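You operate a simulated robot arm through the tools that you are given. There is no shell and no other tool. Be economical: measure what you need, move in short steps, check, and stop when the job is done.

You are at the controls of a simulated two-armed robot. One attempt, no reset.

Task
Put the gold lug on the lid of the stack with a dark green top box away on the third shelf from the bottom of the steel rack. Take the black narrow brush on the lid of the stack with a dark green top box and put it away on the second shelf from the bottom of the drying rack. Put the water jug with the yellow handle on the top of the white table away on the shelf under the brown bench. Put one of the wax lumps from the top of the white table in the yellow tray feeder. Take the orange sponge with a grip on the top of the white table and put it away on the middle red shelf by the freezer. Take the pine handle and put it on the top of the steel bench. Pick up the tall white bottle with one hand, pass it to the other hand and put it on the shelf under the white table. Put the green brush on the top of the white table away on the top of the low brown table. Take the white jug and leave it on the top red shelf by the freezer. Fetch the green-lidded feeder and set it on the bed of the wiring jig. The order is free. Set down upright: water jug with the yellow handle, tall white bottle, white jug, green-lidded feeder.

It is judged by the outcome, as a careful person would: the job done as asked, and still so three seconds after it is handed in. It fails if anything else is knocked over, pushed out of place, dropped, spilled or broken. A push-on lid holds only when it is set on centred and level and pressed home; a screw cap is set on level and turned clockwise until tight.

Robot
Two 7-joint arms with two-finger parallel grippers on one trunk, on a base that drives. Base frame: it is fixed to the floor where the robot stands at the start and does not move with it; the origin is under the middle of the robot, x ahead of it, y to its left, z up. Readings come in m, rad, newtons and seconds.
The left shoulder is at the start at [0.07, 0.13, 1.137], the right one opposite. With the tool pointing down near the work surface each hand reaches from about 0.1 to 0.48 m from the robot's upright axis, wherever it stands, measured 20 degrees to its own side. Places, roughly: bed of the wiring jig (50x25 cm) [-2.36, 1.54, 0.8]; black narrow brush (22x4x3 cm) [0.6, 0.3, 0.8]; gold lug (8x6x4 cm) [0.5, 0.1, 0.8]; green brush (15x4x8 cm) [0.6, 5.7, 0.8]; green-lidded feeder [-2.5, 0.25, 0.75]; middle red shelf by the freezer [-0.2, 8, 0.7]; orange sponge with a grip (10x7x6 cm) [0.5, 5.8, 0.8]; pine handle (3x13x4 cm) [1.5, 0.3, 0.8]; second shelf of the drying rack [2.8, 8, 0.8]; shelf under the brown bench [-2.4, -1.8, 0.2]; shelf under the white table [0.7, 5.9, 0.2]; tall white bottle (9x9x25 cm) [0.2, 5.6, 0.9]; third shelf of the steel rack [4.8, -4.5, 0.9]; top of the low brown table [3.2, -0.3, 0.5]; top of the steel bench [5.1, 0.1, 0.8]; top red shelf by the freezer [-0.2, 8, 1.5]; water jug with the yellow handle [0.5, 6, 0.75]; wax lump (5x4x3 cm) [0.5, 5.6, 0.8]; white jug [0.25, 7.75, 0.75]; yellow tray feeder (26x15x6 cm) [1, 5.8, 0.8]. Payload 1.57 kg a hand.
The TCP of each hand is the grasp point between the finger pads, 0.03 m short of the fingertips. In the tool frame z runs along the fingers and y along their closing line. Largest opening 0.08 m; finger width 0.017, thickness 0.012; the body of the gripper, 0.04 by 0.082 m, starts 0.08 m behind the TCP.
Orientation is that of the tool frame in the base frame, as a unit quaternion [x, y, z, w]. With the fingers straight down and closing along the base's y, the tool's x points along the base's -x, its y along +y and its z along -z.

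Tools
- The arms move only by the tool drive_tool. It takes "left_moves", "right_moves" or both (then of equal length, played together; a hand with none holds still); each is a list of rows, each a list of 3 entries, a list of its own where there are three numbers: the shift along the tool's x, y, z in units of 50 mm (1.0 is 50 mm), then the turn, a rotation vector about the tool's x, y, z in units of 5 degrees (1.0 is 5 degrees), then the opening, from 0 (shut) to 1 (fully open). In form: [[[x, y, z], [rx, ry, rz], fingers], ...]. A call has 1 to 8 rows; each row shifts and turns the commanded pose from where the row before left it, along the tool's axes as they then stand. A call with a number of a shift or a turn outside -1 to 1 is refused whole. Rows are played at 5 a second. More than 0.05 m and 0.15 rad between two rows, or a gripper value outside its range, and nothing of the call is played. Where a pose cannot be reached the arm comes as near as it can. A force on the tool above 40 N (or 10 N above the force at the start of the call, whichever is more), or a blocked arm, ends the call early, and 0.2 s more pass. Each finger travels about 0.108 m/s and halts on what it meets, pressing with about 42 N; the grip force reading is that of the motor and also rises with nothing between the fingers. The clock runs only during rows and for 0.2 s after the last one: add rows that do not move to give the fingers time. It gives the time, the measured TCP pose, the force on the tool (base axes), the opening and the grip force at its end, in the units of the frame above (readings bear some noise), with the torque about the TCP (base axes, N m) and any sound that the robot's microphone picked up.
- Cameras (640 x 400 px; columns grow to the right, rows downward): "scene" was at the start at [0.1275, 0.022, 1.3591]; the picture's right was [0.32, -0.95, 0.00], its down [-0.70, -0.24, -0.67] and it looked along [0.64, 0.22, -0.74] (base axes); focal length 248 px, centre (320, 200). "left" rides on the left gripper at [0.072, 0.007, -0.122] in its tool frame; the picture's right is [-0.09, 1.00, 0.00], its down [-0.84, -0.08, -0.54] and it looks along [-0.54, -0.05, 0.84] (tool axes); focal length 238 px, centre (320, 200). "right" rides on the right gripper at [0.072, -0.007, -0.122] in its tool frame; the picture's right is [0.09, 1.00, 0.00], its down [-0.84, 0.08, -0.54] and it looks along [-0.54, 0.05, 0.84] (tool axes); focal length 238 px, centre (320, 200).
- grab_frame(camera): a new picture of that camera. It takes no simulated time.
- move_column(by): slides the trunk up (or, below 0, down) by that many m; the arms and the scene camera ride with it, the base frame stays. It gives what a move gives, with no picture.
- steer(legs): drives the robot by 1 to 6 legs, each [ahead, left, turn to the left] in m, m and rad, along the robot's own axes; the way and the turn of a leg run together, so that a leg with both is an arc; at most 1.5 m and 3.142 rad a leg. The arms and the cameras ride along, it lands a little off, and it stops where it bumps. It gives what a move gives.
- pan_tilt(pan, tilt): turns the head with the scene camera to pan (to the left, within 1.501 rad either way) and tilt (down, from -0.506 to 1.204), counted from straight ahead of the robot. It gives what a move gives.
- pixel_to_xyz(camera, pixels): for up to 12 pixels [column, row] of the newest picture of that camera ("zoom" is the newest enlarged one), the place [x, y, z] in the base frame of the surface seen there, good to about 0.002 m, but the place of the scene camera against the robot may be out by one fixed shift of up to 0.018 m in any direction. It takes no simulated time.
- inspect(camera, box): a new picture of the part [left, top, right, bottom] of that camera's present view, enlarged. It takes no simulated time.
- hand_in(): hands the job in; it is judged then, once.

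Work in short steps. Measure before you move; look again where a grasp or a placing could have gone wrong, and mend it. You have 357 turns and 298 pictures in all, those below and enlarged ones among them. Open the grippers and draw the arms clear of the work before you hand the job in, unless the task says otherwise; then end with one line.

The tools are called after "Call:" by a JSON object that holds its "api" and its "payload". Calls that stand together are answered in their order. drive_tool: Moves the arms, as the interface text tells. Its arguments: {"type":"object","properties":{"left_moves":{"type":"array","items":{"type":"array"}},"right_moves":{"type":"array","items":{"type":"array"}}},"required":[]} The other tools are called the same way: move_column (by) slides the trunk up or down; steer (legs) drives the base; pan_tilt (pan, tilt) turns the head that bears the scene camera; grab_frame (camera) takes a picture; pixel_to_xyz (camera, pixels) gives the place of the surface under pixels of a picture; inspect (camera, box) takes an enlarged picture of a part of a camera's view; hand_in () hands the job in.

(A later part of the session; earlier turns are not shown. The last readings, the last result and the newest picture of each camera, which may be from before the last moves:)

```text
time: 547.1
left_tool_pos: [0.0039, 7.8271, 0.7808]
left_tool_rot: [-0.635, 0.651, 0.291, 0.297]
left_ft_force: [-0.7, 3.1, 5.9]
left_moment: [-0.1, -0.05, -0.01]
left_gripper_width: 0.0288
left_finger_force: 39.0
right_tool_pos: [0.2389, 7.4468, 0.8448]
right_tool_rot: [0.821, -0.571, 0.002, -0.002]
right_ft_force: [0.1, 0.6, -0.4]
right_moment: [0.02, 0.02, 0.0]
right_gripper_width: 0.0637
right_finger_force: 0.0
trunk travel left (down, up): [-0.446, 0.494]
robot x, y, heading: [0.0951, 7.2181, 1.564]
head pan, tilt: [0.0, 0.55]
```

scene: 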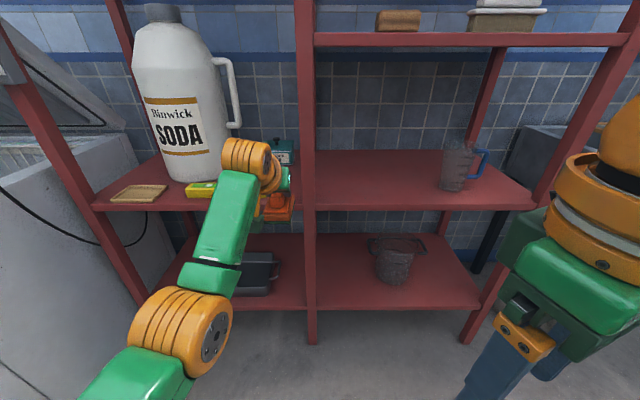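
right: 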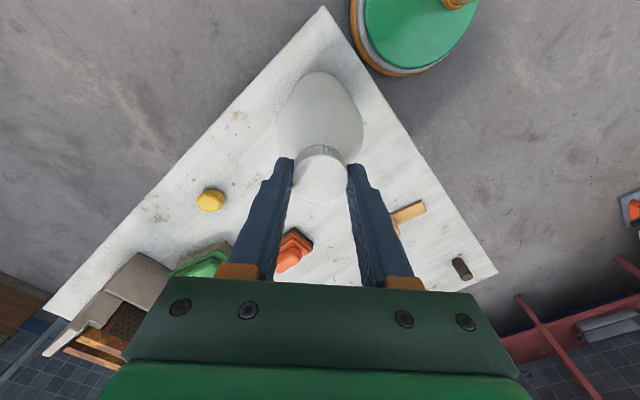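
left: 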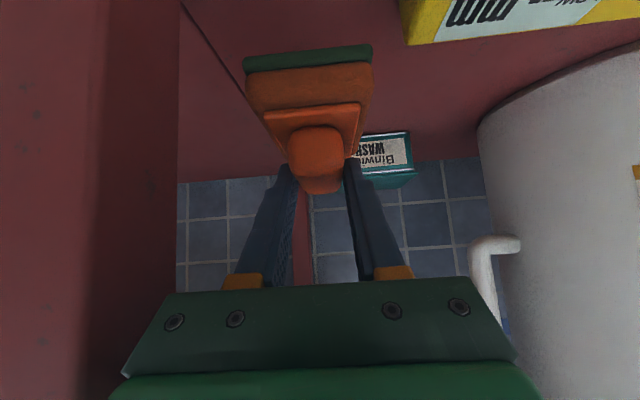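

Contact. I open just enough, rise with the trunk and back out.

Call:
{"api": "drive_tool", "payload": {"left_moves": [[[0, 0, 0], [0, 0, 0], 0.5], [[0, 0, 0], [0, 0, 0], 0.6], [[0, 0, 0], [0, 0, 0], 0.6]]}}

Call:
{"api": "move_column", "payload": {"by": 0.08}}

Call:
{"api": "steer", "payload": {"legs": [[-0.4, 0.0, 0.0]]}}

Call:
{"api": "grab_frame", "payload": {"camera": "scene"}}

```text
time: 547.9
left_tool_pos: [0.005, 7.8291, 0.7795]
left_tool_rot: [-0.636, 0.651, 0.29, 0.296]
left_ft_force: [-0.3, -0.2, 0.7]
left_moment: [0.0, 0.0, -0.02]
left_gripper_width: 0.0481
left_finger_force: 0.0
right_tool_pos: [0.2395, 7.4479, 0.8442]
right_tool_rot: [0.821, -0.571, 0.002, -0.002]
right_ft_force: [0.8, -0.1, 0.0]
right_moment: [0.03, 0.01, 0.0]
right_gripper_width: 0.0641
right_finger_force: 0.0
trunk travel left (down, up): [-0.446, 0.494]
robot x, y, heading: [0.0942, 7.2207, 1.566]
head pan, tilt: [0.0, 0.55]
```

```text
time: 549.1
left_tool_pos: [0.004, 7.8303, 0.8594]
left_tool_rot: [-0.635, 0.651, 0.29, 0.296]
left_ft_force: [1.3, 0.2, -0.3]
left_moment: [-0.03, 0.01, -0.01]
left_gripper_width: 0.048
left_finger_force: 0.1
right_tool_pos: [0.2387, 7.448, 0.9246]
right_tool_rot: [0.821, -0.571, 0.001, -0.002]
right_ft_force: [0.1, -1.4, -0.1]
right_moment: [-0.03, 0.03, 0.0]
right_gripper_width: 0.0643
right_finger_force: 0.1
trunk travel left (down, up): [-0.526, 0.414]
robot x, y, heading: [0.0961, 7.2233, 1.569]
head pan, tilt: [0.0, 0.55]
```

```text
time: 551.6
left_tool_pos: [0.004, 7.4269, 0.8585]
left_tool_rot: [-0.635, 0.652, 0.29, 0.297]
left_ft_force: [0.6, 0.4, 0.2]
left_moment: [-0.01, 0.03, -0.01]
left_gripper_width: 0.048
left_finger_force: 0.1
right_tool_pos: [0.2378, 7.0469, 0.9237]
right_tool_rot: [0.82, -0.572, 0.001, -0.001]
right_ft_force: [-0.4, 0.1, 0.6]
right_moment: [0.0, -0.02, 0.0]
right_gripper_width: 0.064
right_finger_force: 0.1
trunk travel left (down, up): [-0.526, 0.414]
robot x, y, heading: [0.0939, 6.8218, 1.566]
head pan, tilt: [0.0, 0.55]
```

```text
139 pictures are left
```

scene: 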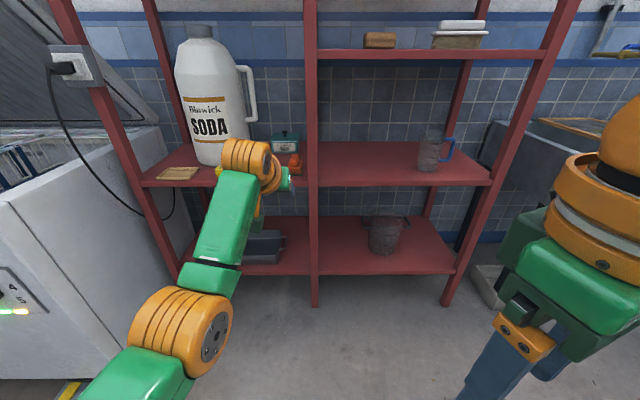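

The sponge is on the middle shelf. Next the wax: I raise the trunk, drive to the table's east side and face -x.

Call:
{"api": "move_column", "payload": {"by": 0.25}}

Call:
{"api": "steer", "payload": {"legs": [[0.0, -1.45, 0.0], [0, 0, 1.575], [-0.1, 0.95, 0.0]]}}

Call:
{"api": "pan_tilt", "payload": {"pan": 0.0, "tilt": 0.8}}

Call:
{"api": "grab_frame", "payload": {"camera": "scene"}}

```text
time: 554.2
left_tool_pos: [0.004, 7.4296, 1.1094]
left_tool_rot: [-0.635, 0.652, 0.29, 0.297]
left_ft_force: [-0.8, -0.3, -0.3]
left_moment: [-0.01, -0.01, 0.01]
left_gripper_width: 0.048
left_finger_force: 0.2
right_tool_pos: [0.2387, 7.0473, 1.1745]
right_tool_rot: [0.82, -0.572, 0.0, -0.003]
right_ft_force: [-0.2, 0.9, -0.9]
right_moment: [0.01, 0.02, -0.02]
right_gripper_width: 0.0639
right_finger_force: 0.0
trunk travel left (down, up): [-0.776, 0.164]
robot x, y, heading: [0.092, 6.8236, 1.567]
head pan, tilt: [0.0, 0.55]
```

```text
time: 569.8
left_tool_pos: [1.0187, 5.769, 1.109]
left_tool_rot: [0.91, -0.016, -0.414, -0.007]
left_ft_force: [0.5, 0.9, -0.1]
left_moment: [-0.02, 0.01, 0.0]
left_gripper_width: 0.0481
left_finger_force: 0.0
right_tool_pos: [1.4016, 5.9988, 1.175]
right_tool_rot: [0.985, 0.171, 0.0, -0.003]
right_ft_force: [0.2, 0.6, 0.1]
right_moment: [0.02, 0.02, 0.0]
right_gripper_width: 0.0638
right_finger_force: 0.0
trunk travel left (down, up): [-0.776, 0.164]
robot x, y, heading: [1.6281, 5.8481, 3.128]
head pan, tilt: [0.0, 0.55]
```

```text
time: 570.6
left_tool_pos: [1.018, 5.7675, 1.1107]
left_tool_rot: [0.91, -0.016, -0.415, -0.007]
left_ft_force: [-1.0, -0.4, -0.6]
left_moment: [0.0, 0.03, -0.01]
left_gripper_width: 0.0479
left_finger_force: 0.0
right_tool_pos: [1.402, 5.9969, 1.1738]
right_tool_rot: [0.985, 0.171, -0.001, -0.002]
right_ft_force: [0.2, -0.1, -0.1]
right_moment: [0.0, 0.01, 0.04]
right_gripper_width: 0.0639
right_finger_force: 0.2
trunk travel left (down, up): [-0.776, 0.164]
robot x, y, heading: [1.6267, 5.8482, 3.126]
head pan, tilt: [0.0, 0.799]
```

```text
138 pictures are left
```

scene: 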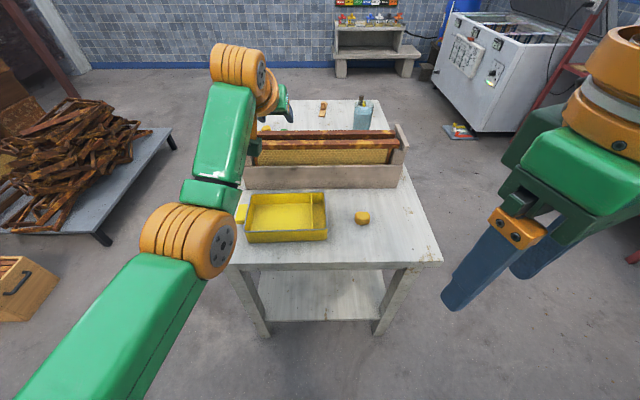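

The lump is at (362,218), the tray at (287,218). I measure both.

Call:
{"api": "pixel_to_xyz", "payload": {"camera": "scene", "pixels": [[362, 213], [362, 224], [356, 218], [368, 218], [285, 215], [250, 238], [325, 236], [250, 200], [322, 198], [440, 260], [240, 262], [285, 205]]}}

```text
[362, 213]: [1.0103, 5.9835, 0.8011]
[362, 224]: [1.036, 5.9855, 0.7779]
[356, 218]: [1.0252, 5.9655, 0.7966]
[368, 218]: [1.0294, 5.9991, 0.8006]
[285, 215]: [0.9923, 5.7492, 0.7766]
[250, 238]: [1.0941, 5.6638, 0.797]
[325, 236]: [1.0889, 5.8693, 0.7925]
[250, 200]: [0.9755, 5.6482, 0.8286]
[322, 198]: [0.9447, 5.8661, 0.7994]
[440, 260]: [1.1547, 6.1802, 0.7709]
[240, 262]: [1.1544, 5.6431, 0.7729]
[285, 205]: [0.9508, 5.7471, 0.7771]
```

I lower the trunk 10 cm, drive 0.2 m closer and look down on the lump with the right camera.

Call:
{"api": "move_column", "payload": {"by": -0.1}}

Call:
{"api": "steer", "payload": {"legs": [[0.21, 0.0, 0.0]]}}

Call:
{"api": "grab_frame", "payload": {"camera": "right"}}

```text
time: 571.9
left_tool_pos: [1.018, 5.7675, 1.0083]
left_tool_rot: [0.909, -0.016, -0.416, -0.007]
left_ft_force: [-0.3, -0.2, 0.3]
left_moment: [0.03, 0.0, -0.03]
left_gripper_width: 0.0479
left_finger_force: 0.1
right_tool_pos: [1.4032, 5.9974, 1.0741]
right_tool_rot: [0.985, 0.171, 0.0, -0.003]
right_ft_force: [0.0, 0.1, 0.0]
right_moment: [-0.03, -0.02, 0.01]
right_gripper_width: 0.0643
right_finger_force: 0.1
trunk travel left (down, up): [-0.676, 0.264]
robot x, y, heading: [1.6275, 5.8498, 3.125]
head pan, tilt: [0.0, 0.799]
```

```text
time: 573.5
left_tool_pos: [0.8122, 5.772, 1.0101]
left_tool_rot: [0.909, -0.018, -0.416, -0.007]
left_ft_force: [0.1, 0.3, -0.2]
left_moment: [0.03, 0.03, -0.01]
left_gripper_width: 0.0479
left_finger_force: 0.0
right_tool_pos: [1.1965, 6.0014, 1.0744]
right_tool_rot: [0.985, 0.17, -0.002, -0.002]
right_ft_force: [0.1, 0.4, 0.2]
right_moment: [-0.03, -0.03, -0.04]
right_gripper_width: 0.064
right_finger_force: 0.1
trunk travel left (down, up): [-0.676, 0.264]
robot x, y, heading: [1.4182, 5.8546, 3.122]
head pan, tilt: [0.0, 0.799]
```

```text
137 pictures are left
```

right: 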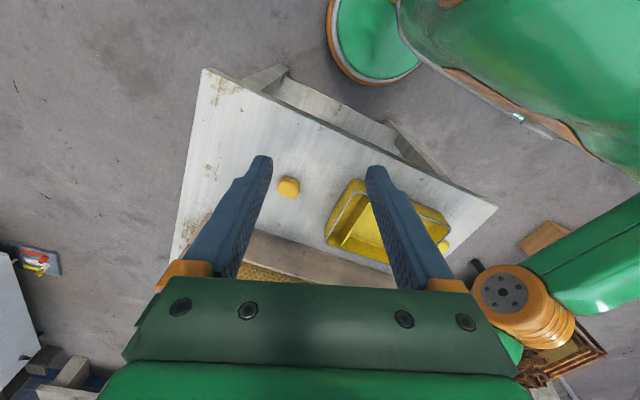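

Call:
{"api": "pixel_to_xyz", "payload": {"camera": "right", "pixels": [[288, 187], [280, 185], [297, 185], [288, 178], [288, 196], [360, 215], [330, 240], [350, 182], [375, 235], [372, 225]]}}

Call:
{"api": "inspect", "payload": {"camera": "right", "box": [250, 150, 480, 290]}}

```text
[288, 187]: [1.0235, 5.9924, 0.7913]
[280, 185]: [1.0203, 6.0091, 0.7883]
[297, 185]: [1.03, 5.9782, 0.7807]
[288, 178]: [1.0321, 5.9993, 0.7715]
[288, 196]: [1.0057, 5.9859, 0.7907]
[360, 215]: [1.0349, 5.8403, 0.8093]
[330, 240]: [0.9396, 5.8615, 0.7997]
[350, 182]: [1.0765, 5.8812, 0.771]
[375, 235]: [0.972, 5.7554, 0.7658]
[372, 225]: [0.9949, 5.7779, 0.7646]
```

```text
2.78 times, centred on (365, 220) of right
```

zoom: 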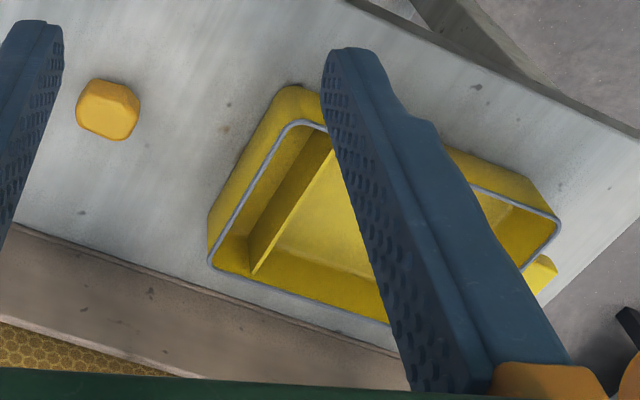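

Lump centre ≈(1.018, 5.993), top 0.791. I move the right hand above it.

Call:
{"api": "drive_tool", "payload": {"right_moves": [[[-0.57, -0.173, 0.713], [0, 0, 0], 0.9], [[-0.57, -0.173, 0.713], [0, 0, 0], 0.9], [[-0.57, -0.173, 0.713], [0, 0, 0], 0.9], [[-0.57, -0.173, 0.713], [0, 0, 0], 0.9], [[-0.57, -0.173, 0.713], [0, 0, 0], 0.9], [[-0.57, -0.173, 0.713], [0, 0, 0], 0.9], [[0, 0, 0], [0, 0, 0], 0.9]]}}

Call:
{"api": "grab_frame", "payload": {"camera": "right"}}

```text
time: 575.1
left_tool_pos: [0.8104, 5.7719, 1.0098]
left_tool_rot: [0.909, -0.016, -0.416, -0.007]
left_ft_force: [-0.4, -0.8, -0.1]
left_moment: [-0.01, 0.01, 0.02]
left_gripper_width: 0.0482
left_finger_force: 0.1
right_tool_pos: [1.0155, 5.9955, 0.8605]
right_tool_rot: [0.985, 0.171, 0.0, -0.003]
right_ft_force: [1.0, 0.0, 0.4]
right_moment: [0.03, -0.01, -0.02]
right_gripper_width: 0.0721
right_finger_force: 0.0
trunk travel left (down, up): [-0.676, 0.264]
robot x, y, heading: [1.4196, 5.8578, 3.124]
head pan, tilt: [0.0, 0.799]
```

```text
135 pictures are left
```

right: 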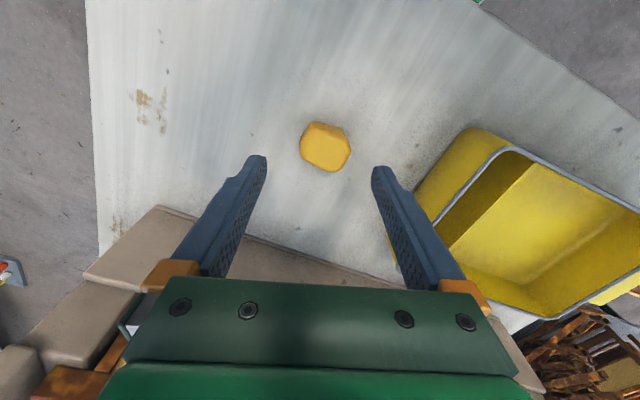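

Lined up. I lower 6.3 cm, close and lift.

Call:
{"api": "drive_tool", "payload": {"right_moves": [[[0, 0, 0.63], [0, 0, 0], 0.9], [[0, 0, 0.63], [0, 0, 0], 0.9], [[0, 0, 0], [0, 0, 0], 0.9], [[0, 0, 0], [0, 0, 0], 0], [[0, 0, 0], [0, 0, 0], 0], [[0, 0, 0], [0, 0, 0], 0], [[0, 0, -0.9], [0, 0, 0], 0], [[0, 0, -0.9], [0, 0, 0], 0]]}}

Call:
{"api": "grab_frame", "payload": {"camera": "right"}}

```text
time: 576.9
left_tool_pos: [0.8116, 5.7726, 1.0093]
left_tool_rot: [0.909, -0.017, -0.416, -0.007]
left_ft_force: [-0.1, -0.1, 0.1]
left_moment: [-0.01, 0.02, 0.04]
left_gripper_width: 0.0481
left_finger_force: 0.1
right_tool_pos: [1.016, 5.9933, 0.8884]
right_tool_rot: [0.985, 0.17, 0.0, -0.003]
right_ft_force: [0.2, 0.3, 0.5]
right_moment: [0.01, 0.02, -0.01]
right_gripper_width: 0.0445
right_finger_force: 41.7
trunk travel left (down, up): [-0.676, 0.264]
robot x, y, heading: [1.4203, 5.8533, 3.127]
head pan, tilt: [0.0, 0.799]
```

```text
134 pictures are left
```

right: 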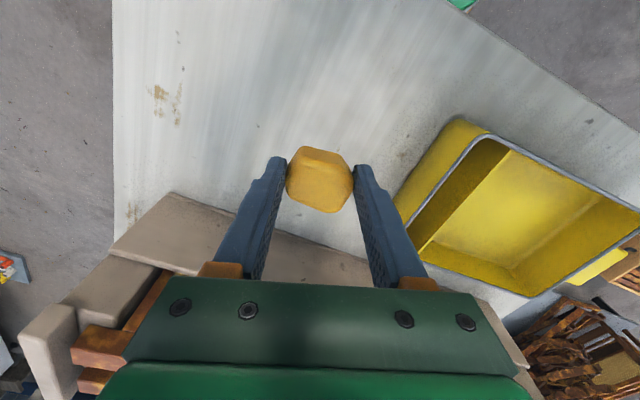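

Held. I strafe the base 0.24 m left (-y) so the lump comes over the tray, and check.

Call:
{"api": "steer", "payload": {"legs": [[0.0, 0.245, 0.0]]}}

Call:
{"api": "grab_frame", "payload": {"camera": "right"}}

Call:
{"api": "pixel_to_xyz", "payload": {"camera": "right", "pixels": [[300, 120], [300, 250], [380, 120], [240, 120], [320, 100], [420, 200]]}}

```text
time: 578.7
left_tool_pos: [0.8056, 5.5291, 1.0092]
left_tool_rot: [0.91, -0.019, -0.415, -0.007]
left_ft_force: [-0.3, 0.0, -0.4]
left_moment: [0.02, -0.05, -0.02]
left_gripper_width: 0.0476
left_finger_force: 0.0
right_tool_pos: [1.0117, 5.7513, 0.888]
right_tool_rot: [0.986, 0.169, 0.0, -0.002]
right_ft_force: [-0.2, 0.6, -0.8]
right_moment: [0.0, 0.03, -0.03]
right_gripper_width: 0.0444
right_finger_force: 42.2
trunk travel left (down, up): [-0.676, 0.264]
robot x, y, heading: [1.4139, 5.6069, 3.118]
head pan, tilt: [0.0, 0.799]
```

```text
133 pictures are left
```

right: 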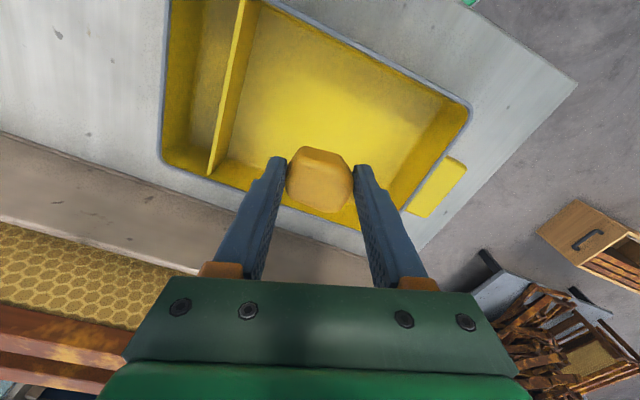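

```text
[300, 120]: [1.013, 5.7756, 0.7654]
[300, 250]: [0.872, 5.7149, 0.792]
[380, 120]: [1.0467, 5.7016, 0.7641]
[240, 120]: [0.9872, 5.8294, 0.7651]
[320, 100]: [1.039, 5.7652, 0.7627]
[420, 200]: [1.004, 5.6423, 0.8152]
```

TCP is inside the big compartment (floor 0.765). I lower 8.5 cm, open and rise.

Call:
{"api": "drive_tool", "payload": {"right_moves": [[[0, 0, 0.85], [0, 0, 0], 0], [[0, 0, 0.84], [0, 0, 0], 0], [[0, 0, 0], [0, 0, 0], 0], [[0, 0, 0], [0, 0, 0], 0.75], [[0, 0, 0], [0, 0, 0], 0.75], [[0, 0, -0.9], [0, 0, 0], 0.75], [[0, 0, -0.9], [0, 0, 0], 0.75], [[0, 0, -0.9], [0, 0, 0], 0.75]]}}

Call:
{"api": "grab_frame", "payload": {"camera": "right"}}

```text
time: 580.5
left_tool_pos: [0.8057, 5.5281, 1.0089]
left_tool_rot: [0.909, -0.017, -0.416, -0.008]
left_ft_force: [-0.5, -0.5, 0.2]
left_moment: [-0.03, 0.0, -0.01]
left_gripper_width: 0.048
left_finger_force: 0.0
right_tool_pos: [1.0118, 5.7511, 0.938]
right_tool_rot: [0.985, 0.17, 0.0, -0.003]
right_ft_force: [0.1, -0.6, -0.9]
right_moment: [0.01, 0.01, 0.02]
right_gripper_width: 0.06
right_finger_force: 0.1
trunk travel left (down, up): [-0.676, 0.264]
robot x, y, heading: [1.4121, 5.6109, 3.121]
head pan, tilt: [0.0, 0.799]
```

```text
132 pictures are left
```

right: 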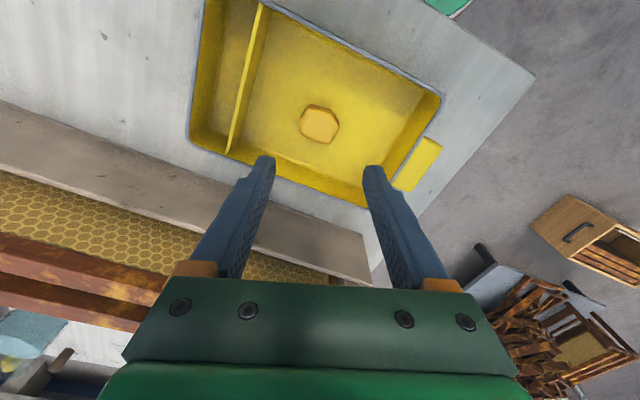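

The wax lies in the tray. Next I look at the water jug: drive round to the north side, facing -y.

Call:
{"api": "steer", "payload": {"legs": [[-0.2, -0.2, 0.0], [0.0, -0.85, 0.0], [0, 0, 1.575], [0.0, -1.05, 0.0]]}}

Call:
{"api": "pan_tilt", "payload": {"pan": 0.0, "tilt": 0.85}}

Call:
{"api": "grab_frame", "payload": {"camera": "scene"}}

```text
time: 595.5
left_tool_pos: [0.6607, 6.0729, 1.0084]
left_tool_rot: [0.654, 0.633, -0.298, 0.288]
left_ft_force: [0.4, 0.2, 0.6]
left_moment: [-0.01, 0.0, -0.01]
left_gripper_width: 0.0479
left_finger_force: 0.0
right_tool_pos: [0.4364, 6.2763, 0.9388]
right_tool_rot: [0.576, 0.818, -0.002, -0.002]
right_ft_force: [-0.1, 0.5, 0.4]
right_moment: [-0.03, -0.04, 0.0]
right_gripper_width: 0.0599
right_finger_force: 0.0
trunk travel left (down, up): [-0.676, 0.264]
robot x, y, heading: [0.5776, 6.6799, -1.588]
head pan, tilt: [0.0, 0.799]
```

```text
time: 596.2
left_tool_pos: [0.6614, 6.0722, 1.0082]
left_tool_rot: [0.654, 0.633, -0.298, 0.289]
left_ft_force: [0.8, 0.8, 0.4]
left_moment: [-0.02, 0.01, 0.0]
left_gripper_width: 0.0477
left_finger_force: 0.1
right_tool_pos: [0.4375, 6.2755, 0.9395]
right_tool_rot: [0.575, 0.818, -0.002, -0.001]
right_ft_force: [-0.3, 0.5, 0.0]
right_moment: [0.01, -0.01, 0.02]
right_gripper_width: 0.06
right_finger_force: 0.1
trunk travel left (down, up): [-0.676, 0.264]
robot x, y, heading: [0.5725, 6.6813, -1.578]
head pan, tilt: [0.0, 0.85]
```

```text
131 pictures are left
```

scene: 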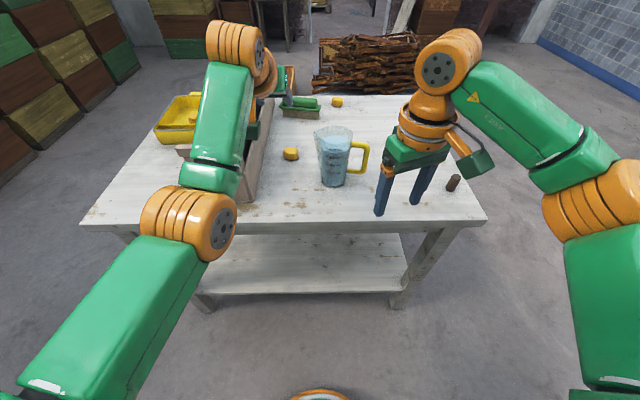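

I enlarge the jug and measure it.

Call:
{"api": "inspect", "payload": {"camera": "scene", "box": [290, 110, 390, 200]}}

Call:
{"api": "pixel_to_xyz", "payload": {"camera": "zoom", "pixels": [[250, 230], [190, 250], [290, 250], [240, 320], [190, 300], [285, 300], [240, 110], [150, 120], [300, 120], [352, 210], [352, 170], [352, 250]]}}

Call:
{"api": "grab_frame", "payload": {"camera": "right"}}

```text
4.44 times, centred on (340, 155) of scene
```

zoom: 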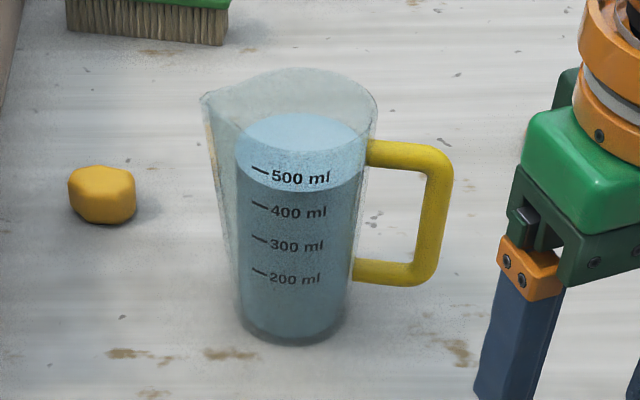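

```text
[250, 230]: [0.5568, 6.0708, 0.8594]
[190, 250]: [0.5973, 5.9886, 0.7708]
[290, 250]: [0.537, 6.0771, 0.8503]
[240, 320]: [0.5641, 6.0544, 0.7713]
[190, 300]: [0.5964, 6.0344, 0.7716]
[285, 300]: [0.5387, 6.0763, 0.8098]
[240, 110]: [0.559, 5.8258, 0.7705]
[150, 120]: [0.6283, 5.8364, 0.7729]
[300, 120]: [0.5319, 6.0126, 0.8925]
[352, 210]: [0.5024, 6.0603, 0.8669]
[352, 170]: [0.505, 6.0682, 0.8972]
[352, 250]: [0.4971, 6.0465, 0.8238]
```

```text
129 pictures are left
```

right: 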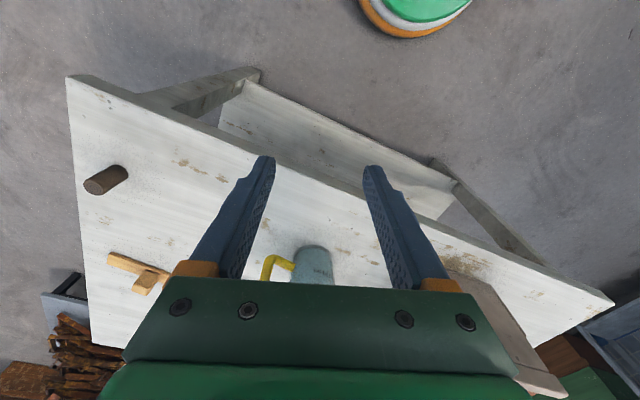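

The jug is the same kind as the white one (handle toward -x). I'll take the green brush first with the right hand, from the south; drive around the west end and turn to heading 135°.

Call:
{"api": "steer", "payload": {"legs": [[0.05, -0.98, 0.0], [1.38, 0.0, 0.0], [0.0, 1.02, 0.0], [0, 0, -2.35]]}}

Call:
{"api": "grab_frame", "payload": {"camera": "right"}}

```text
time: 618.2
left_tool_pos: [0.1039, 5.6152, 1.0091]
left_tool_rot: [0.836, -0.358, -0.382, -0.162]
left_ft_force: [-0.5, 0.7, 0.0]
left_moment: [0.02, 0.01, 0.0]
left_gripper_width: 0.0479
left_finger_force: 0.1
right_tool_pos: [0.4053, 5.6304, 0.9384]
right_tool_rot: [0.977, -0.213, 0.0, -0.003]
right_ft_force: [0.2, -0.2, 0.0]
right_moment: [-0.01, 0.03, -0.01]
right_gripper_width: 0.06
right_finger_force: 0.0
trunk travel left (down, up): [-0.676, 0.264]
robot x, y, heading: [0.602, 5.2475, 2.354]
head pan, tilt: [0.0, 0.85]
```

```text
128 pictures are left
```

right: 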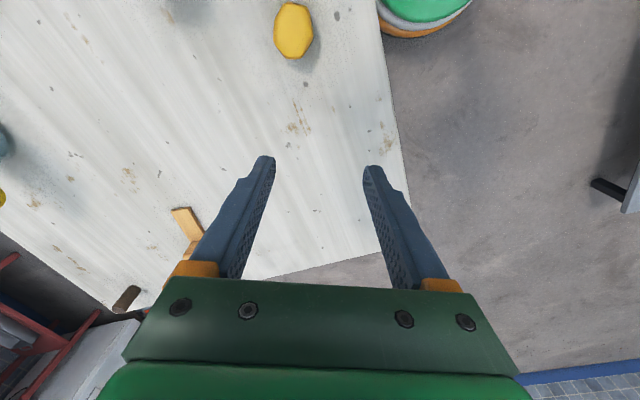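

I look at the brush with the head (45° right).

Call:
{"api": "pan_tilt", "payload": {"pan": -0.75, "tilt": 0.95}}

Call:
{"api": "grab_frame", "payload": {"camera": "scene"}}

```text
time: 619.3
left_tool_pos: [0.1042, 5.6142, 1.0085]
left_tool_rot: [0.836, -0.358, -0.382, -0.163]
left_ft_force: [-0.1, -0.6, -0.6]
left_moment: [-0.01, 0.01, 0.03]
left_gripper_width: 0.0482
left_finger_force: 0.0
right_tool_pos: [0.4054, 5.6313, 0.938]
right_tool_rot: [0.977, -0.213, 0.0, -0.002]
right_ft_force: [-0.6, -0.5, -0.3]
right_moment: [-0.04, -0.02, 0.0]
right_gripper_width: 0.0598
right_finger_force: 0.1
trunk travel left (down, up): [-0.676, 0.264]
robot x, y, heading: [0.5941, 5.251, 2.353]
head pan, tilt: [-0.75, 0.949]
```

```text
127 pictures are left
```

scene: 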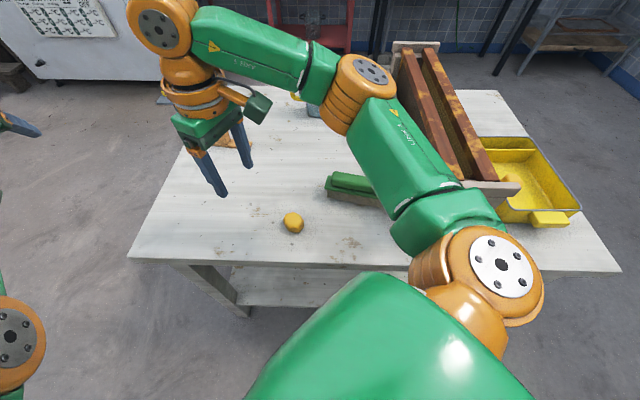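

Call:
{"api": "pixel_to_xyz", "payload": {"camera": "scene", "pixels": [[335, 176], [328, 184], [360, 178], [370, 182], [345, 180], [330, 195], [350, 200], [375, 205], [293, 222]]}}

Call:
{"api": "inspect", "payload": {"camera": "scene", "box": [290, 150, 420, 240]}}

```text
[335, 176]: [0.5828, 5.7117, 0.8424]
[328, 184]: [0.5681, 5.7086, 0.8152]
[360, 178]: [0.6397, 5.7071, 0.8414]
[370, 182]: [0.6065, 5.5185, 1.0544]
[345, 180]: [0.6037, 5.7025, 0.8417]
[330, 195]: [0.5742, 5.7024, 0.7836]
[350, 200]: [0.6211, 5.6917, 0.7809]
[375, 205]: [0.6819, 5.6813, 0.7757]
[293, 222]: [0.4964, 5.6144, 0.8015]
```

```text
4.44 times, centred on (355, 195) of scene
```

zoom: 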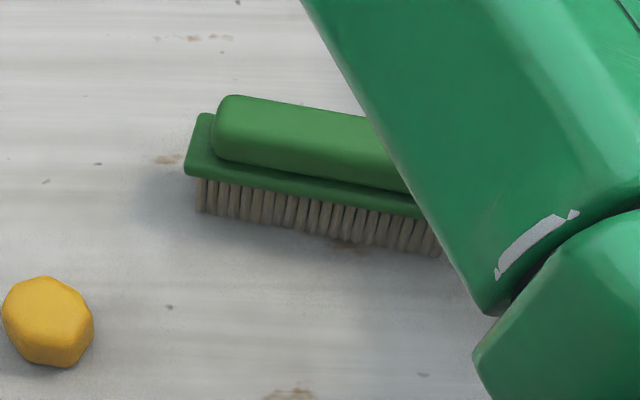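

Ridge is at y≈5.71, x 0.58–0.68, top 0.83, axis about -10°. I yaw the right hand to 170° and hover above (0.625, 5.710).

Call:
{"api": "drive_tool", "payload": {"right_moves": [[[0, 0, 0], [0, 0, -0.973], 0.75], [[0, 0, 0], [0, 0, -0.973], 0.75], [[0, 0, 0], [0, 0, -0.973], 0.75], [[0.812, -0.464, 0.232], [0, 0, 0], 0.75], [[0.812, -0.464, 0.232], [0, 0, 0], 0.75], [[0.812, -0.464, 0.232], [0, 0, 0], 0.75], [[0.812, -0.464, 0.232], [0, 0, 0], 0.75], [[0.812, -0.464, 0.232], [0, 0, 0], 0.75]]}}

Call:
{"api": "grab_frame", "payload": {"camera": "right"}}

```text
time: 621.1
left_tool_pos: [0.103, 5.6133, 1.009]
left_tool_rot: [0.836, -0.358, -0.383, -0.163]
left_ft_force: [0.2, 0.0, 0.1]
left_moment: [-0.01, 0.0, -0.01]
left_gripper_width: 0.0479
left_finger_force: 0.1
right_tool_pos: [0.5436, 5.6728, 0.8981]
right_tool_rot: [0.996, -0.089, 0.001, -0.003]
right_ft_force: [-0.7, -0.2, 0.4]
right_moment: [0.0, -0.01, 0.0]
right_gripper_width: 0.0601
right_finger_force: 0.2
right hand out of reach, approached as far as the arm can: row 6, 7, 8
trunk travel left (down, up): [-0.676, 0.264]
robot x, y, heading: [0.6002, 5.2499, 2.349]
head pan, tilt: [-0.75, 0.949]
```

```text
125 pictures are left
```

right: 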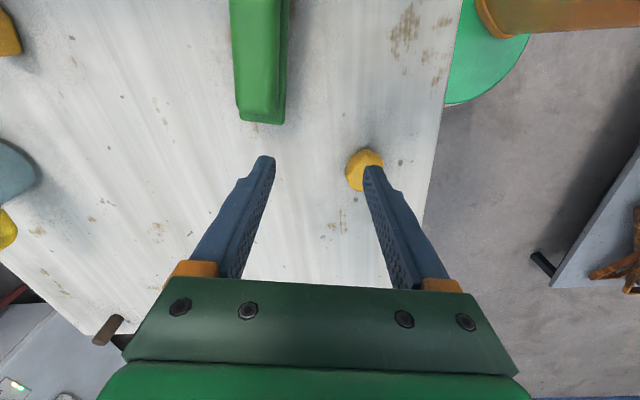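

A little short; I move the base 4.5 cm closer (+y), then shift over the ridge.

Call:
{"api": "steer", "payload": {"legs": [[0.034, -0.034, 0.0]]}}

Call:
{"api": "drive_tool", "payload": {"right_moves": [[[0.81, -0.02, 0.1], [0, 0, 0], 0.75], [[0.81, -0.02, 0.1], [0, 0, 0], 0.75], [[0, 0, 0], [0, 0, 0], 0.75]]}}

Call:
{"api": "grab_frame", "payload": {"camera": "right"}}

```text
time: 622.0
left_tool_pos: [0.1034, 5.6582, 1.0103]
left_tool_rot: [0.836, -0.358, -0.382, -0.164]
left_ft_force: [-0.5, -0.7, 0.0]
left_moment: [0.0, 0.0, -0.01]
left_gripper_width: 0.0482
left_finger_force: 0.0
right_tool_pos: [0.5433, 5.7195, 0.8981]
right_tool_rot: [0.996, -0.089, 0.002, -0.004]
right_ft_force: [0.1, 0.2, -0.5]
right_moment: [0.02, 0.03, 0.0]
right_gripper_width: 0.0599
right_finger_force: 0.0
trunk travel left (down, up): [-0.676, 0.264]
robot x, y, heading: [0.5944, 5.2963, 2.355]
head pan, tilt: [-0.75, 0.949]
```

```text
time: 622.8
left_tool_pos: [0.1028, 5.6631, 1.0081]
left_tool_rot: [0.837, -0.358, -0.381, -0.163]
left_ft_force: [0.4, -0.2, -0.5]
left_moment: [-0.04, 0.01, -0.02]
left_gripper_width: 0.0481
left_finger_force: 0.0
right_tool_pos: [0.59, 5.7008, 0.8875]
right_tool_rot: [0.996, -0.092, -0.005, 0.006]
right_ft_force: [-0.8, -0.6, 0.7]
right_moment: [-0.02, 0.02, -0.02]
right_gripper_width: 0.06
right_finger_force: 0.0
right hand out of reach, approached as far as the arm can: row 1, 2
trunk travel left (down, up): [-0.676, 0.264]
robot x, y, heading: [0.5976, 5.2976, 2.356]
head pan, tilt: [-0.75, 0.949]
```

```text
124 pictures are left
```

right: 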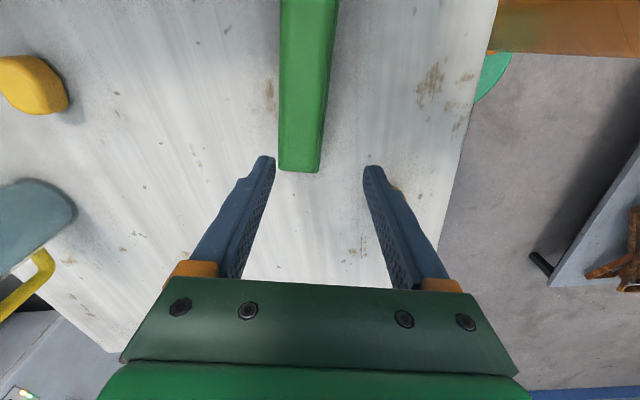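

The posture is limited in x but I only need 3.5 cm more, so I shift the base by (+0.035, +0.009) instead.

Call:
{"api": "steer", "payload": {"legs": [[-0.0184, -0.031, 0.0]]}}

Call:
{"api": "grab_frame", "payload": {"camera": "right"}}

Call:
{"api": "pixel_to_xyz", "payload": {"camera": "right", "pixels": [[305, 40], [305, 100], [305, 150], [290, 100], [330, 100], [300, 150]]}}

```text
time: 623.7
left_tool_pos: [0.1359, 5.67, 1.008]
left_tool_rot: [0.837, -0.357, -0.38, -0.164]
left_ft_force: [-1.1, -0.1, -0.1]
left_moment: [0.0, 0.03, 0.02]
left_gripper_width: 0.0481
left_finger_force: 0.1
right_tool_pos: [0.6217, 5.7096, 0.888]
right_tool_rot: [0.996, -0.092, -0.005, 0.005]
right_ft_force: [-1.2, -0.2, -0.4]
right_moment: [-0.03, -0.02, -0.01]
right_gripper_width: 0.0604
right_finger_force: 0.0
trunk travel left (down, up): [-0.676, 0.264]
robot x, y, heading: [0.632, 5.3063, 2.353]
head pan, tilt: [-0.75, 0.949]
```

```text
123 pictures are left
```

right: 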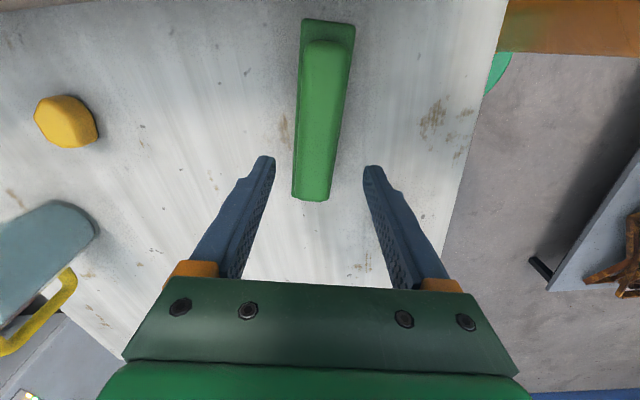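

```text
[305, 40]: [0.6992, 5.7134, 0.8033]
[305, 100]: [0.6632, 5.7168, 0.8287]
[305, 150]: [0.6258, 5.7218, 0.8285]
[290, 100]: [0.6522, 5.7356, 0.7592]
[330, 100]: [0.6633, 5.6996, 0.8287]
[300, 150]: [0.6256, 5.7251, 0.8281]
```

The ridge is centred. I lower with the trunk 5.3 cm and close.

Call:
{"api": "move_column", "payload": {"by": -0.053}}

Call:
{"api": "drive_tool", "payload": {"right_moves": [[[0, 0, 0], [0, 0, 0], 0.3], [[0, 0, 0], [0, 0, 0], 0], [[0, 0, 0], [0, 0, 0], 0]]}}

Call:
{"api": "move_column", "payload": {"by": 0.15}}

Call:
{"api": "grab_frame", "payload": {"camera": "right"}}

```text
time: 624.6
left_tool_pos: [0.1317, 5.6639, 0.9555]
left_tool_rot: [0.838, -0.356, -0.379, -0.167]
left_ft_force: [0.2, 0.3, 0.0]
left_moment: [0.01, 0.0, -0.02]
left_gripper_width: 0.0476
left_finger_force: 0.1
right_tool_pos: [0.6179, 5.7042, 0.8397]
right_tool_rot: [0.996, -0.091, -0.002, 0.001]
right_ft_force: [0.3, 0.2, 0.2]
right_moment: [0.02, -0.03, 0.01]
right_gripper_width: 0.0599
right_finger_force: 0.1
trunk travel left (down, up): [-0.623, 0.317]
robot x, y, heading: [0.6343, 5.3048, 2.348]
head pan, tilt: [-0.75, 0.949]
```

```text
time: 625.4
left_tool_pos: [0.1306, 5.6627, 0.9549]
left_tool_rot: [0.837, -0.356, -0.379, -0.169]
left_ft_force: [-0.3, 0.6, 0.0]
left_moment: [0.01, 0.02, 0.02]
left_gripper_width: 0.0482
left_finger_force: 0.1
right_tool_pos: [0.6182, 5.7042, 0.8401]
right_tool_rot: [0.996, -0.092, -0.002, 0.001]
right_ft_force: [0.3, 0.8, 0.6]
right_moment: [0.12, 0.09, -0.02]
right_gripper_width: 0.0312
right_finger_force: 40.6
trunk travel left (down, up): [-0.623, 0.317]
robot x, y, heading: [0.6312, 5.3044, 2.353]
head pan, tilt: [-0.75, 0.949]
```

```text
time: 627.2
left_tool_pos: [0.1386, 5.6711, 1.106]
left_tool_rot: [0.836, -0.359, -0.381, -0.163]
left_ft_force: [-0.4, -0.1, 0.0]
left_moment: [-0.03, 0.02, 0.0]
left_gripper_width: 0.0481
left_finger_force: 0.0
right_tool_pos: [0.624, 5.71, 0.9844]
right_tool_rot: [0.996, -0.093, -0.005, 0.006]
right_ft_force: [0.7, -1.3, -1.3]
right_moment: [0.0, 0.05, -0.05]
right_gripper_width: 0.0313
right_finger_force: 39.8
trunk travel left (down, up): [-0.773, 0.167]
robot x, y, heading: [0.631, 5.3101, 2.353]
head pan, tilt: [-0.75, 0.949]
```

```text
122 pictures are left
```

right: 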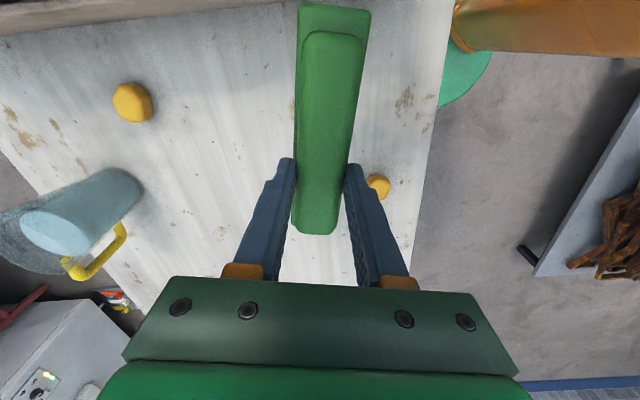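

The brush is held. I back away, undo the turn and go back round the west end to the north side for the jug.

Call:
{"api": "steer", "payload": {"legs": [[-0.08, 0.08, 0.0], [0, 0, 2.35], [0.0, -1.03, 0.0], [-1.45, 0.0, 0.0], [0.0, 1.0, 0.0]]}}

Call:
{"api": "pan_tilt", "payload": {"pan": 0.0, "tilt": 0.85}}

Call:
{"api": "grab_frame", "payload": {"camera": "scene"}}

```text
time: 650.4
left_tool_pos: [0.7269, 6.0233, 1.1052]
left_tool_rot: [0.659, 0.628, -0.299, 0.286]
left_ft_force: [0.0, 0.0, -1.6]
left_moment: [0.0, -0.02, 0.01]
left_gripper_width: 0.0478
left_finger_force: 0.0
right_tool_pos: [0.3626, 6.3474, 0.9834]
right_tool_rot: [0.475, 0.88, 0.004, 0.008]
right_ft_force: [-0.7, -0.1, -1.6]
right_moment: [-0.01, -0.01, 0.01]
right_gripper_width: 0.0311
right_finger_force: 39.9
trunk travel left (down, up): [-0.773, 0.167]
robot x, y, heading: [0.6513, 6.6332, -1.598]
head pan, tilt: [-0.75, 0.949]
```

```text
time: 651.5
left_tool_pos: [0.7273, 6.0237, 1.1058]
left_tool_rot: [0.658, 0.628, -0.3, 0.287]
left_ft_force: [-0.7, -0.5, 0.2]
left_moment: [0.03, 0.0, 0.01]
left_gripper_width: 0.0481
left_finger_force: 0.0
right_tool_pos: [0.3624, 6.3478, 0.9846]
right_tool_rot: [0.476, 0.879, 0.002, 0.008]
right_ft_force: [-0.9, 0.2, -0.8]
right_moment: [0.03, 0.01, -0.01]
right_gripper_width: 0.0308
right_finger_force: 40.0
trunk travel left (down, up): [-0.773, 0.167]
robot x, y, heading: [0.648, 6.6319, -1.603]
head pan, tilt: [0.0, 0.85]
```

```text
121 pictures are left
```

scene: 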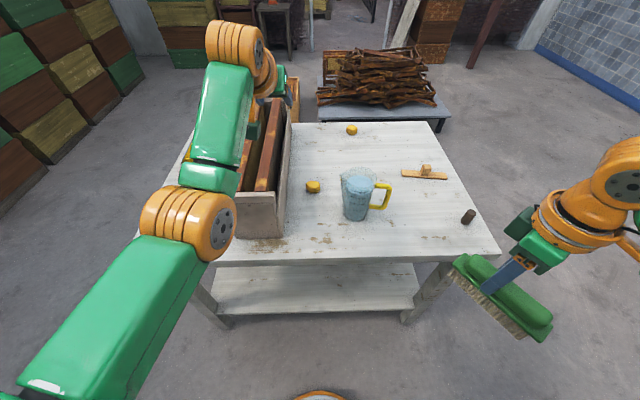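

I measure the yellow handle (bar near (387,195)) and body.

Call:
{"api": "inspect", "payload": {"camera": "scene", "box": [320, 150, 420, 240]}}

Call:
{"api": "pixel_to_xyz", "payload": {"camera": "zoom", "pixels": [[308, 180], [303, 200], [298, 225], [275, 158], [270, 255], [250, 160], [200, 200], [160, 230], [230, 230], [195, 300]]}}

```text
4.44 times, centred on (370, 195) of scene
```

zoom: 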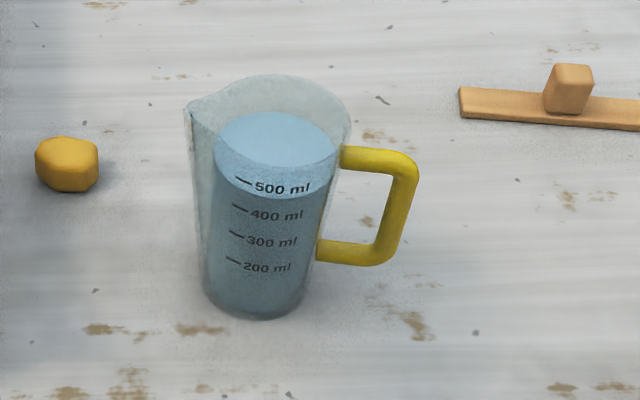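

```text
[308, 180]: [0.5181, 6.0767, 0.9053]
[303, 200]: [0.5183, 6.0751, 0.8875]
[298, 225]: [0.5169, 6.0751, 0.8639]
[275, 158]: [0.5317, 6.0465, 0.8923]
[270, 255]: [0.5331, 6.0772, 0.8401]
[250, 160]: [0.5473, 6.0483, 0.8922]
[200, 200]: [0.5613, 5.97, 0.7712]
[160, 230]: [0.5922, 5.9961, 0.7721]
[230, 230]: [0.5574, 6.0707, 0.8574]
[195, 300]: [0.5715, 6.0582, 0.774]
```

Call:
{"api": "pixel_to_xyz", "payload": {"camera": "zoom", "pixels": [[410, 175], [403, 200], [392, 232], [395, 200], [412, 200], [370, 158], [345, 252], [318, 250], [345, 155]]}}

```text
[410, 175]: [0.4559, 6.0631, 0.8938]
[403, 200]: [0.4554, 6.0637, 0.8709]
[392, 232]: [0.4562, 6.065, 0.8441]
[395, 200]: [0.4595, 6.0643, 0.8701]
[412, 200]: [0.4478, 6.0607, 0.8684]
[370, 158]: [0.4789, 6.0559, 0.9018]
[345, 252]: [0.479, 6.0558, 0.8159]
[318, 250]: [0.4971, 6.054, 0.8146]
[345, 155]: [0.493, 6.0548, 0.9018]
```

Bar is at (0.455, 6.057), z 0.81–0.884. I back the base 0.28 m, strafe right, and pitch the left hand up to ~79°.

Call:
{"api": "steer", "payload": {"legs": [[-0.28, 0.0, 0.0], [0.0, -0.28, 0.02]]}}

Call:
{"api": "drive_tool", "payload": {"left_moves": [[[0, 0, 0], [0, -1, 0], 0.42], [[0, 0, 0], [0, -1, 0], 0.42], [[0, 0, 0], [0, -1, 0], 0.42], [[0, 0, 0], [0, -1, 0], 0.42], [[0, 0, 0], [0, -1, 0], 0.42], [[0, 0, 0], [0, -1, 0], 0.42], [[0, 0, 0], [0, 0, 0], 0.42]]}}

Call:
{"api": "move_column", "payload": {"by": -0.2}}

Call:
{"api": "grab_frame", "payload": {"camera": "left"}}

```text
time: 655.0
left_tool_pos: [0.4683, 6.3081, 1.1063]
left_tool_rot: [0.651, 0.636, -0.296, 0.29]
left_ft_force: [0.0, -0.5, -0.5]
left_moment: [0.0, -0.03, 0.0]
left_gripper_width: 0.0479
left_finger_force: 0.0
right_tool_pos: [0.0983, 6.6246, 0.9853]
right_tool_rot: [0.466, 0.885, 0.003, 0.007]
right_ft_force: [-0.2, 0.3, -1.2]
right_moment: [-0.03, 0.03, 0.0]
right_gripper_width: 0.0313
right_finger_force: 40.1
trunk travel left (down, up): [-0.773, 0.167]
robot x, y, heading: [0.3796, 6.9123, -1.581]
head pan, tilt: [0.0, 0.85]
```

```text
time: 656.6
left_tool_pos: [0.4673, 6.308, 1.1064]
left_tool_rot: [0.552, 0.538, -0.456, 0.445]
left_ft_force: [0.7, 0.4, 0.2]
left_moment: [0.01, 0.03, -0.04]
left_gripper_width: 0.0339
left_finger_force: 0.0
right_tool_pos: [0.0959, 6.6256, 0.9848]
right_tool_rot: [0.467, 0.884, 0.002, 0.007]
right_ft_force: [0.2, 0.1, -0.4]
right_moment: [0.01, -0.02, 0.0]
right_gripper_width: 0.0312
right_finger_force: 40.7
trunk travel left (down, up): [-0.773, 0.167]
robot x, y, heading: [0.3811, 6.9193, -1.584]
head pan, tilt: [0.0, 0.85]
```

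```text
time: 658.8
left_tool_pos: [0.4686, 6.308, 0.9056]
left_tool_rot: [0.553, 0.538, -0.456, 0.444]
left_ft_force: [-0.8, 0.2, 0.3]
left_moment: [-0.02, 0.01, -0.01]
left_gripper_width: 0.0335
left_finger_force: 0.0
right_tool_pos: [0.0957, 6.6266, 0.7851]
right_tool_rot: [0.467, 0.884, 0.004, 0.007]
right_ft_force: [-0.3, -0.7, -1.1]
right_moment: [-0.03, 0.0, -0.02]
right_gripper_width: 0.0312
right_finger_force: 40.0
trunk travel left (down, up): [-0.573, 0.367]
robot x, y, heading: [0.3781, 6.9125, -1.581]
head pan, tilt: [0.0, 0.85]
```

```text
119 pictures are left
```

left: 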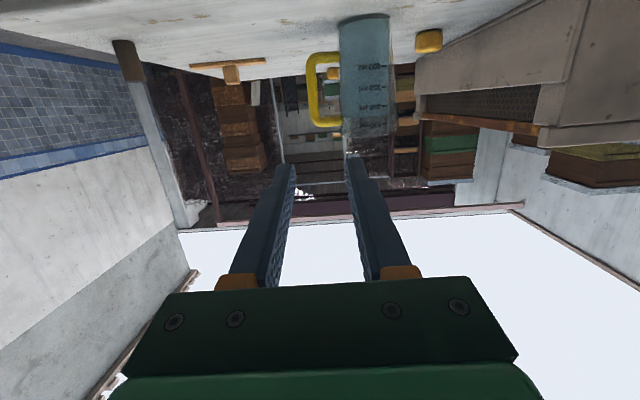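

I measure the bar precisely with the left camera (bar near (312,88)).

Call:
{"api": "pixel_to_xyz", "payload": {"camera": "left", "pixels": [[311, 75], [311, 90], [313, 105], [307, 90], [316, 90], [328, 57], [335, 122], [345, 80], [365, 80], [388, 60]]}}

```text
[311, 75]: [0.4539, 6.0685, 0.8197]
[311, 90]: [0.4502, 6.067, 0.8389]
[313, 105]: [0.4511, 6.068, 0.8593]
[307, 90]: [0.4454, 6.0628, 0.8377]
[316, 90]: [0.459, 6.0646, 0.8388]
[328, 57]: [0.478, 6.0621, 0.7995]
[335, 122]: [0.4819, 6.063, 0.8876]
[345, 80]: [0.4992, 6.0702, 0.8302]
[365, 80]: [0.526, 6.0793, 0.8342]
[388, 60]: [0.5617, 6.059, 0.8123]
```

Bar centre (0.452, 6.060). I lower 6 cm, correct x, and drive ahead 0.2 m.

Call:
{"api": "drive_tool", "payload": {"left_moves": [[[0.589, -0.15, 0.115], [0, 0, 0], 0.42], [[0.589, -0.15, 0.115], [0, 0, 0], 0.42], [[0, 0, 0], [0, 0, 0], 0.42]]}}

Call:
{"api": "steer", "payload": {"legs": [[0.19, 0.0, 0.0]]}}

Call:
{"api": "grab_frame", "payload": {"camera": "left"}}

```text
time: 659.6
left_tool_pos: [0.452, 6.3084, 0.8453]
left_tool_rot: [0.553, 0.537, -0.456, 0.444]
left_ft_force: [0.4, 0.1, 1.0]
left_moment: [-0.02, -0.03, 0.0]
left_gripper_width: 0.0337
left_finger_force: 0.0
right_tool_pos: [0.0961, 6.6257, 0.785]
right_tool_rot: [0.468, 0.884, 0.003, 0.007]
right_ft_force: [0.2, 0.4, -1.3]
right_moment: [0.01, -0.04, 0.0]
right_gripper_width: 0.031
right_finger_force: 40.0
trunk travel left (down, up): [-0.573, 0.367]
robot x, y, heading: [0.3777, 6.9162, -1.576]
head pan, tilt: [0.0, 0.85]
```

```text
time: 661.1
left_tool_pos: [0.4526, 6.1206, 0.8457]
left_tool_rot: [0.552, 0.538, -0.455, 0.445]
left_ft_force: [-0.4, 0.0, -0.5]
left_moment: [0.01, -0.01, 0.0]
left_gripper_width: 0.0335
left_finger_force: 0.0
right_tool_pos: [0.0957, 6.4374, 0.785]
right_tool_rot: [0.467, 0.884, 0.003, 0.007]
right_ft_force: [-0.2, -0.4, -0.7]
right_moment: [-0.02, -0.02, 0.02]
right_gripper_width: 0.0314
right_finger_force: 39.9
trunk travel left (down, up): [-0.573, 0.367]
robot x, y, heading: [0.3736, 6.7309, -1.573]
head pan, tilt: [0.0, 0.85]
```

```text
118 pictures are left
```

left: 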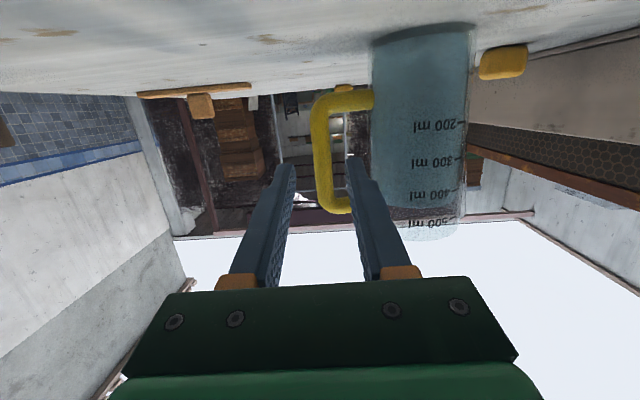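

The bar is between the fingers. I advance 6 cm with the base and close.

Call:
{"api": "steer", "payload": {"legs": [[0.062, 0.0, 0.0]]}}

Call:
{"api": "grab_frame", "payload": {"camera": "left"}}

```text
time: 662.1
left_tool_pos: [0.451, 6.0598, 0.8459]
left_tool_rot: [0.552, 0.539, -0.455, 0.445]
left_ft_force: [0.0, -0.6, 0.0]
left_moment: [0.01, 0.0, -0.02]
left_gripper_width: 0.0336
left_finger_force: 0.1
right_tool_pos: [0.0953, 6.3752, 0.7835]
right_tool_rot: [0.466, 0.884, 0.004, 0.008]
right_ft_force: [-0.6, -0.1, -0.9]
right_moment: [0.01, 0.0, 0.02]
right_gripper_width: 0.0312
right_finger_force: 39.8
trunk travel left (down, up): [-0.573, 0.367]
robot x, y, heading: [0.3749, 6.6667, -1.58]
head pan, tilt: [0.0, 0.85]
```

```text
117 pictures are left
```

left: 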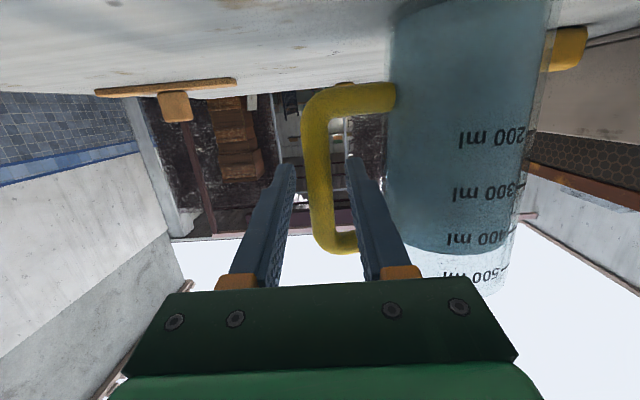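

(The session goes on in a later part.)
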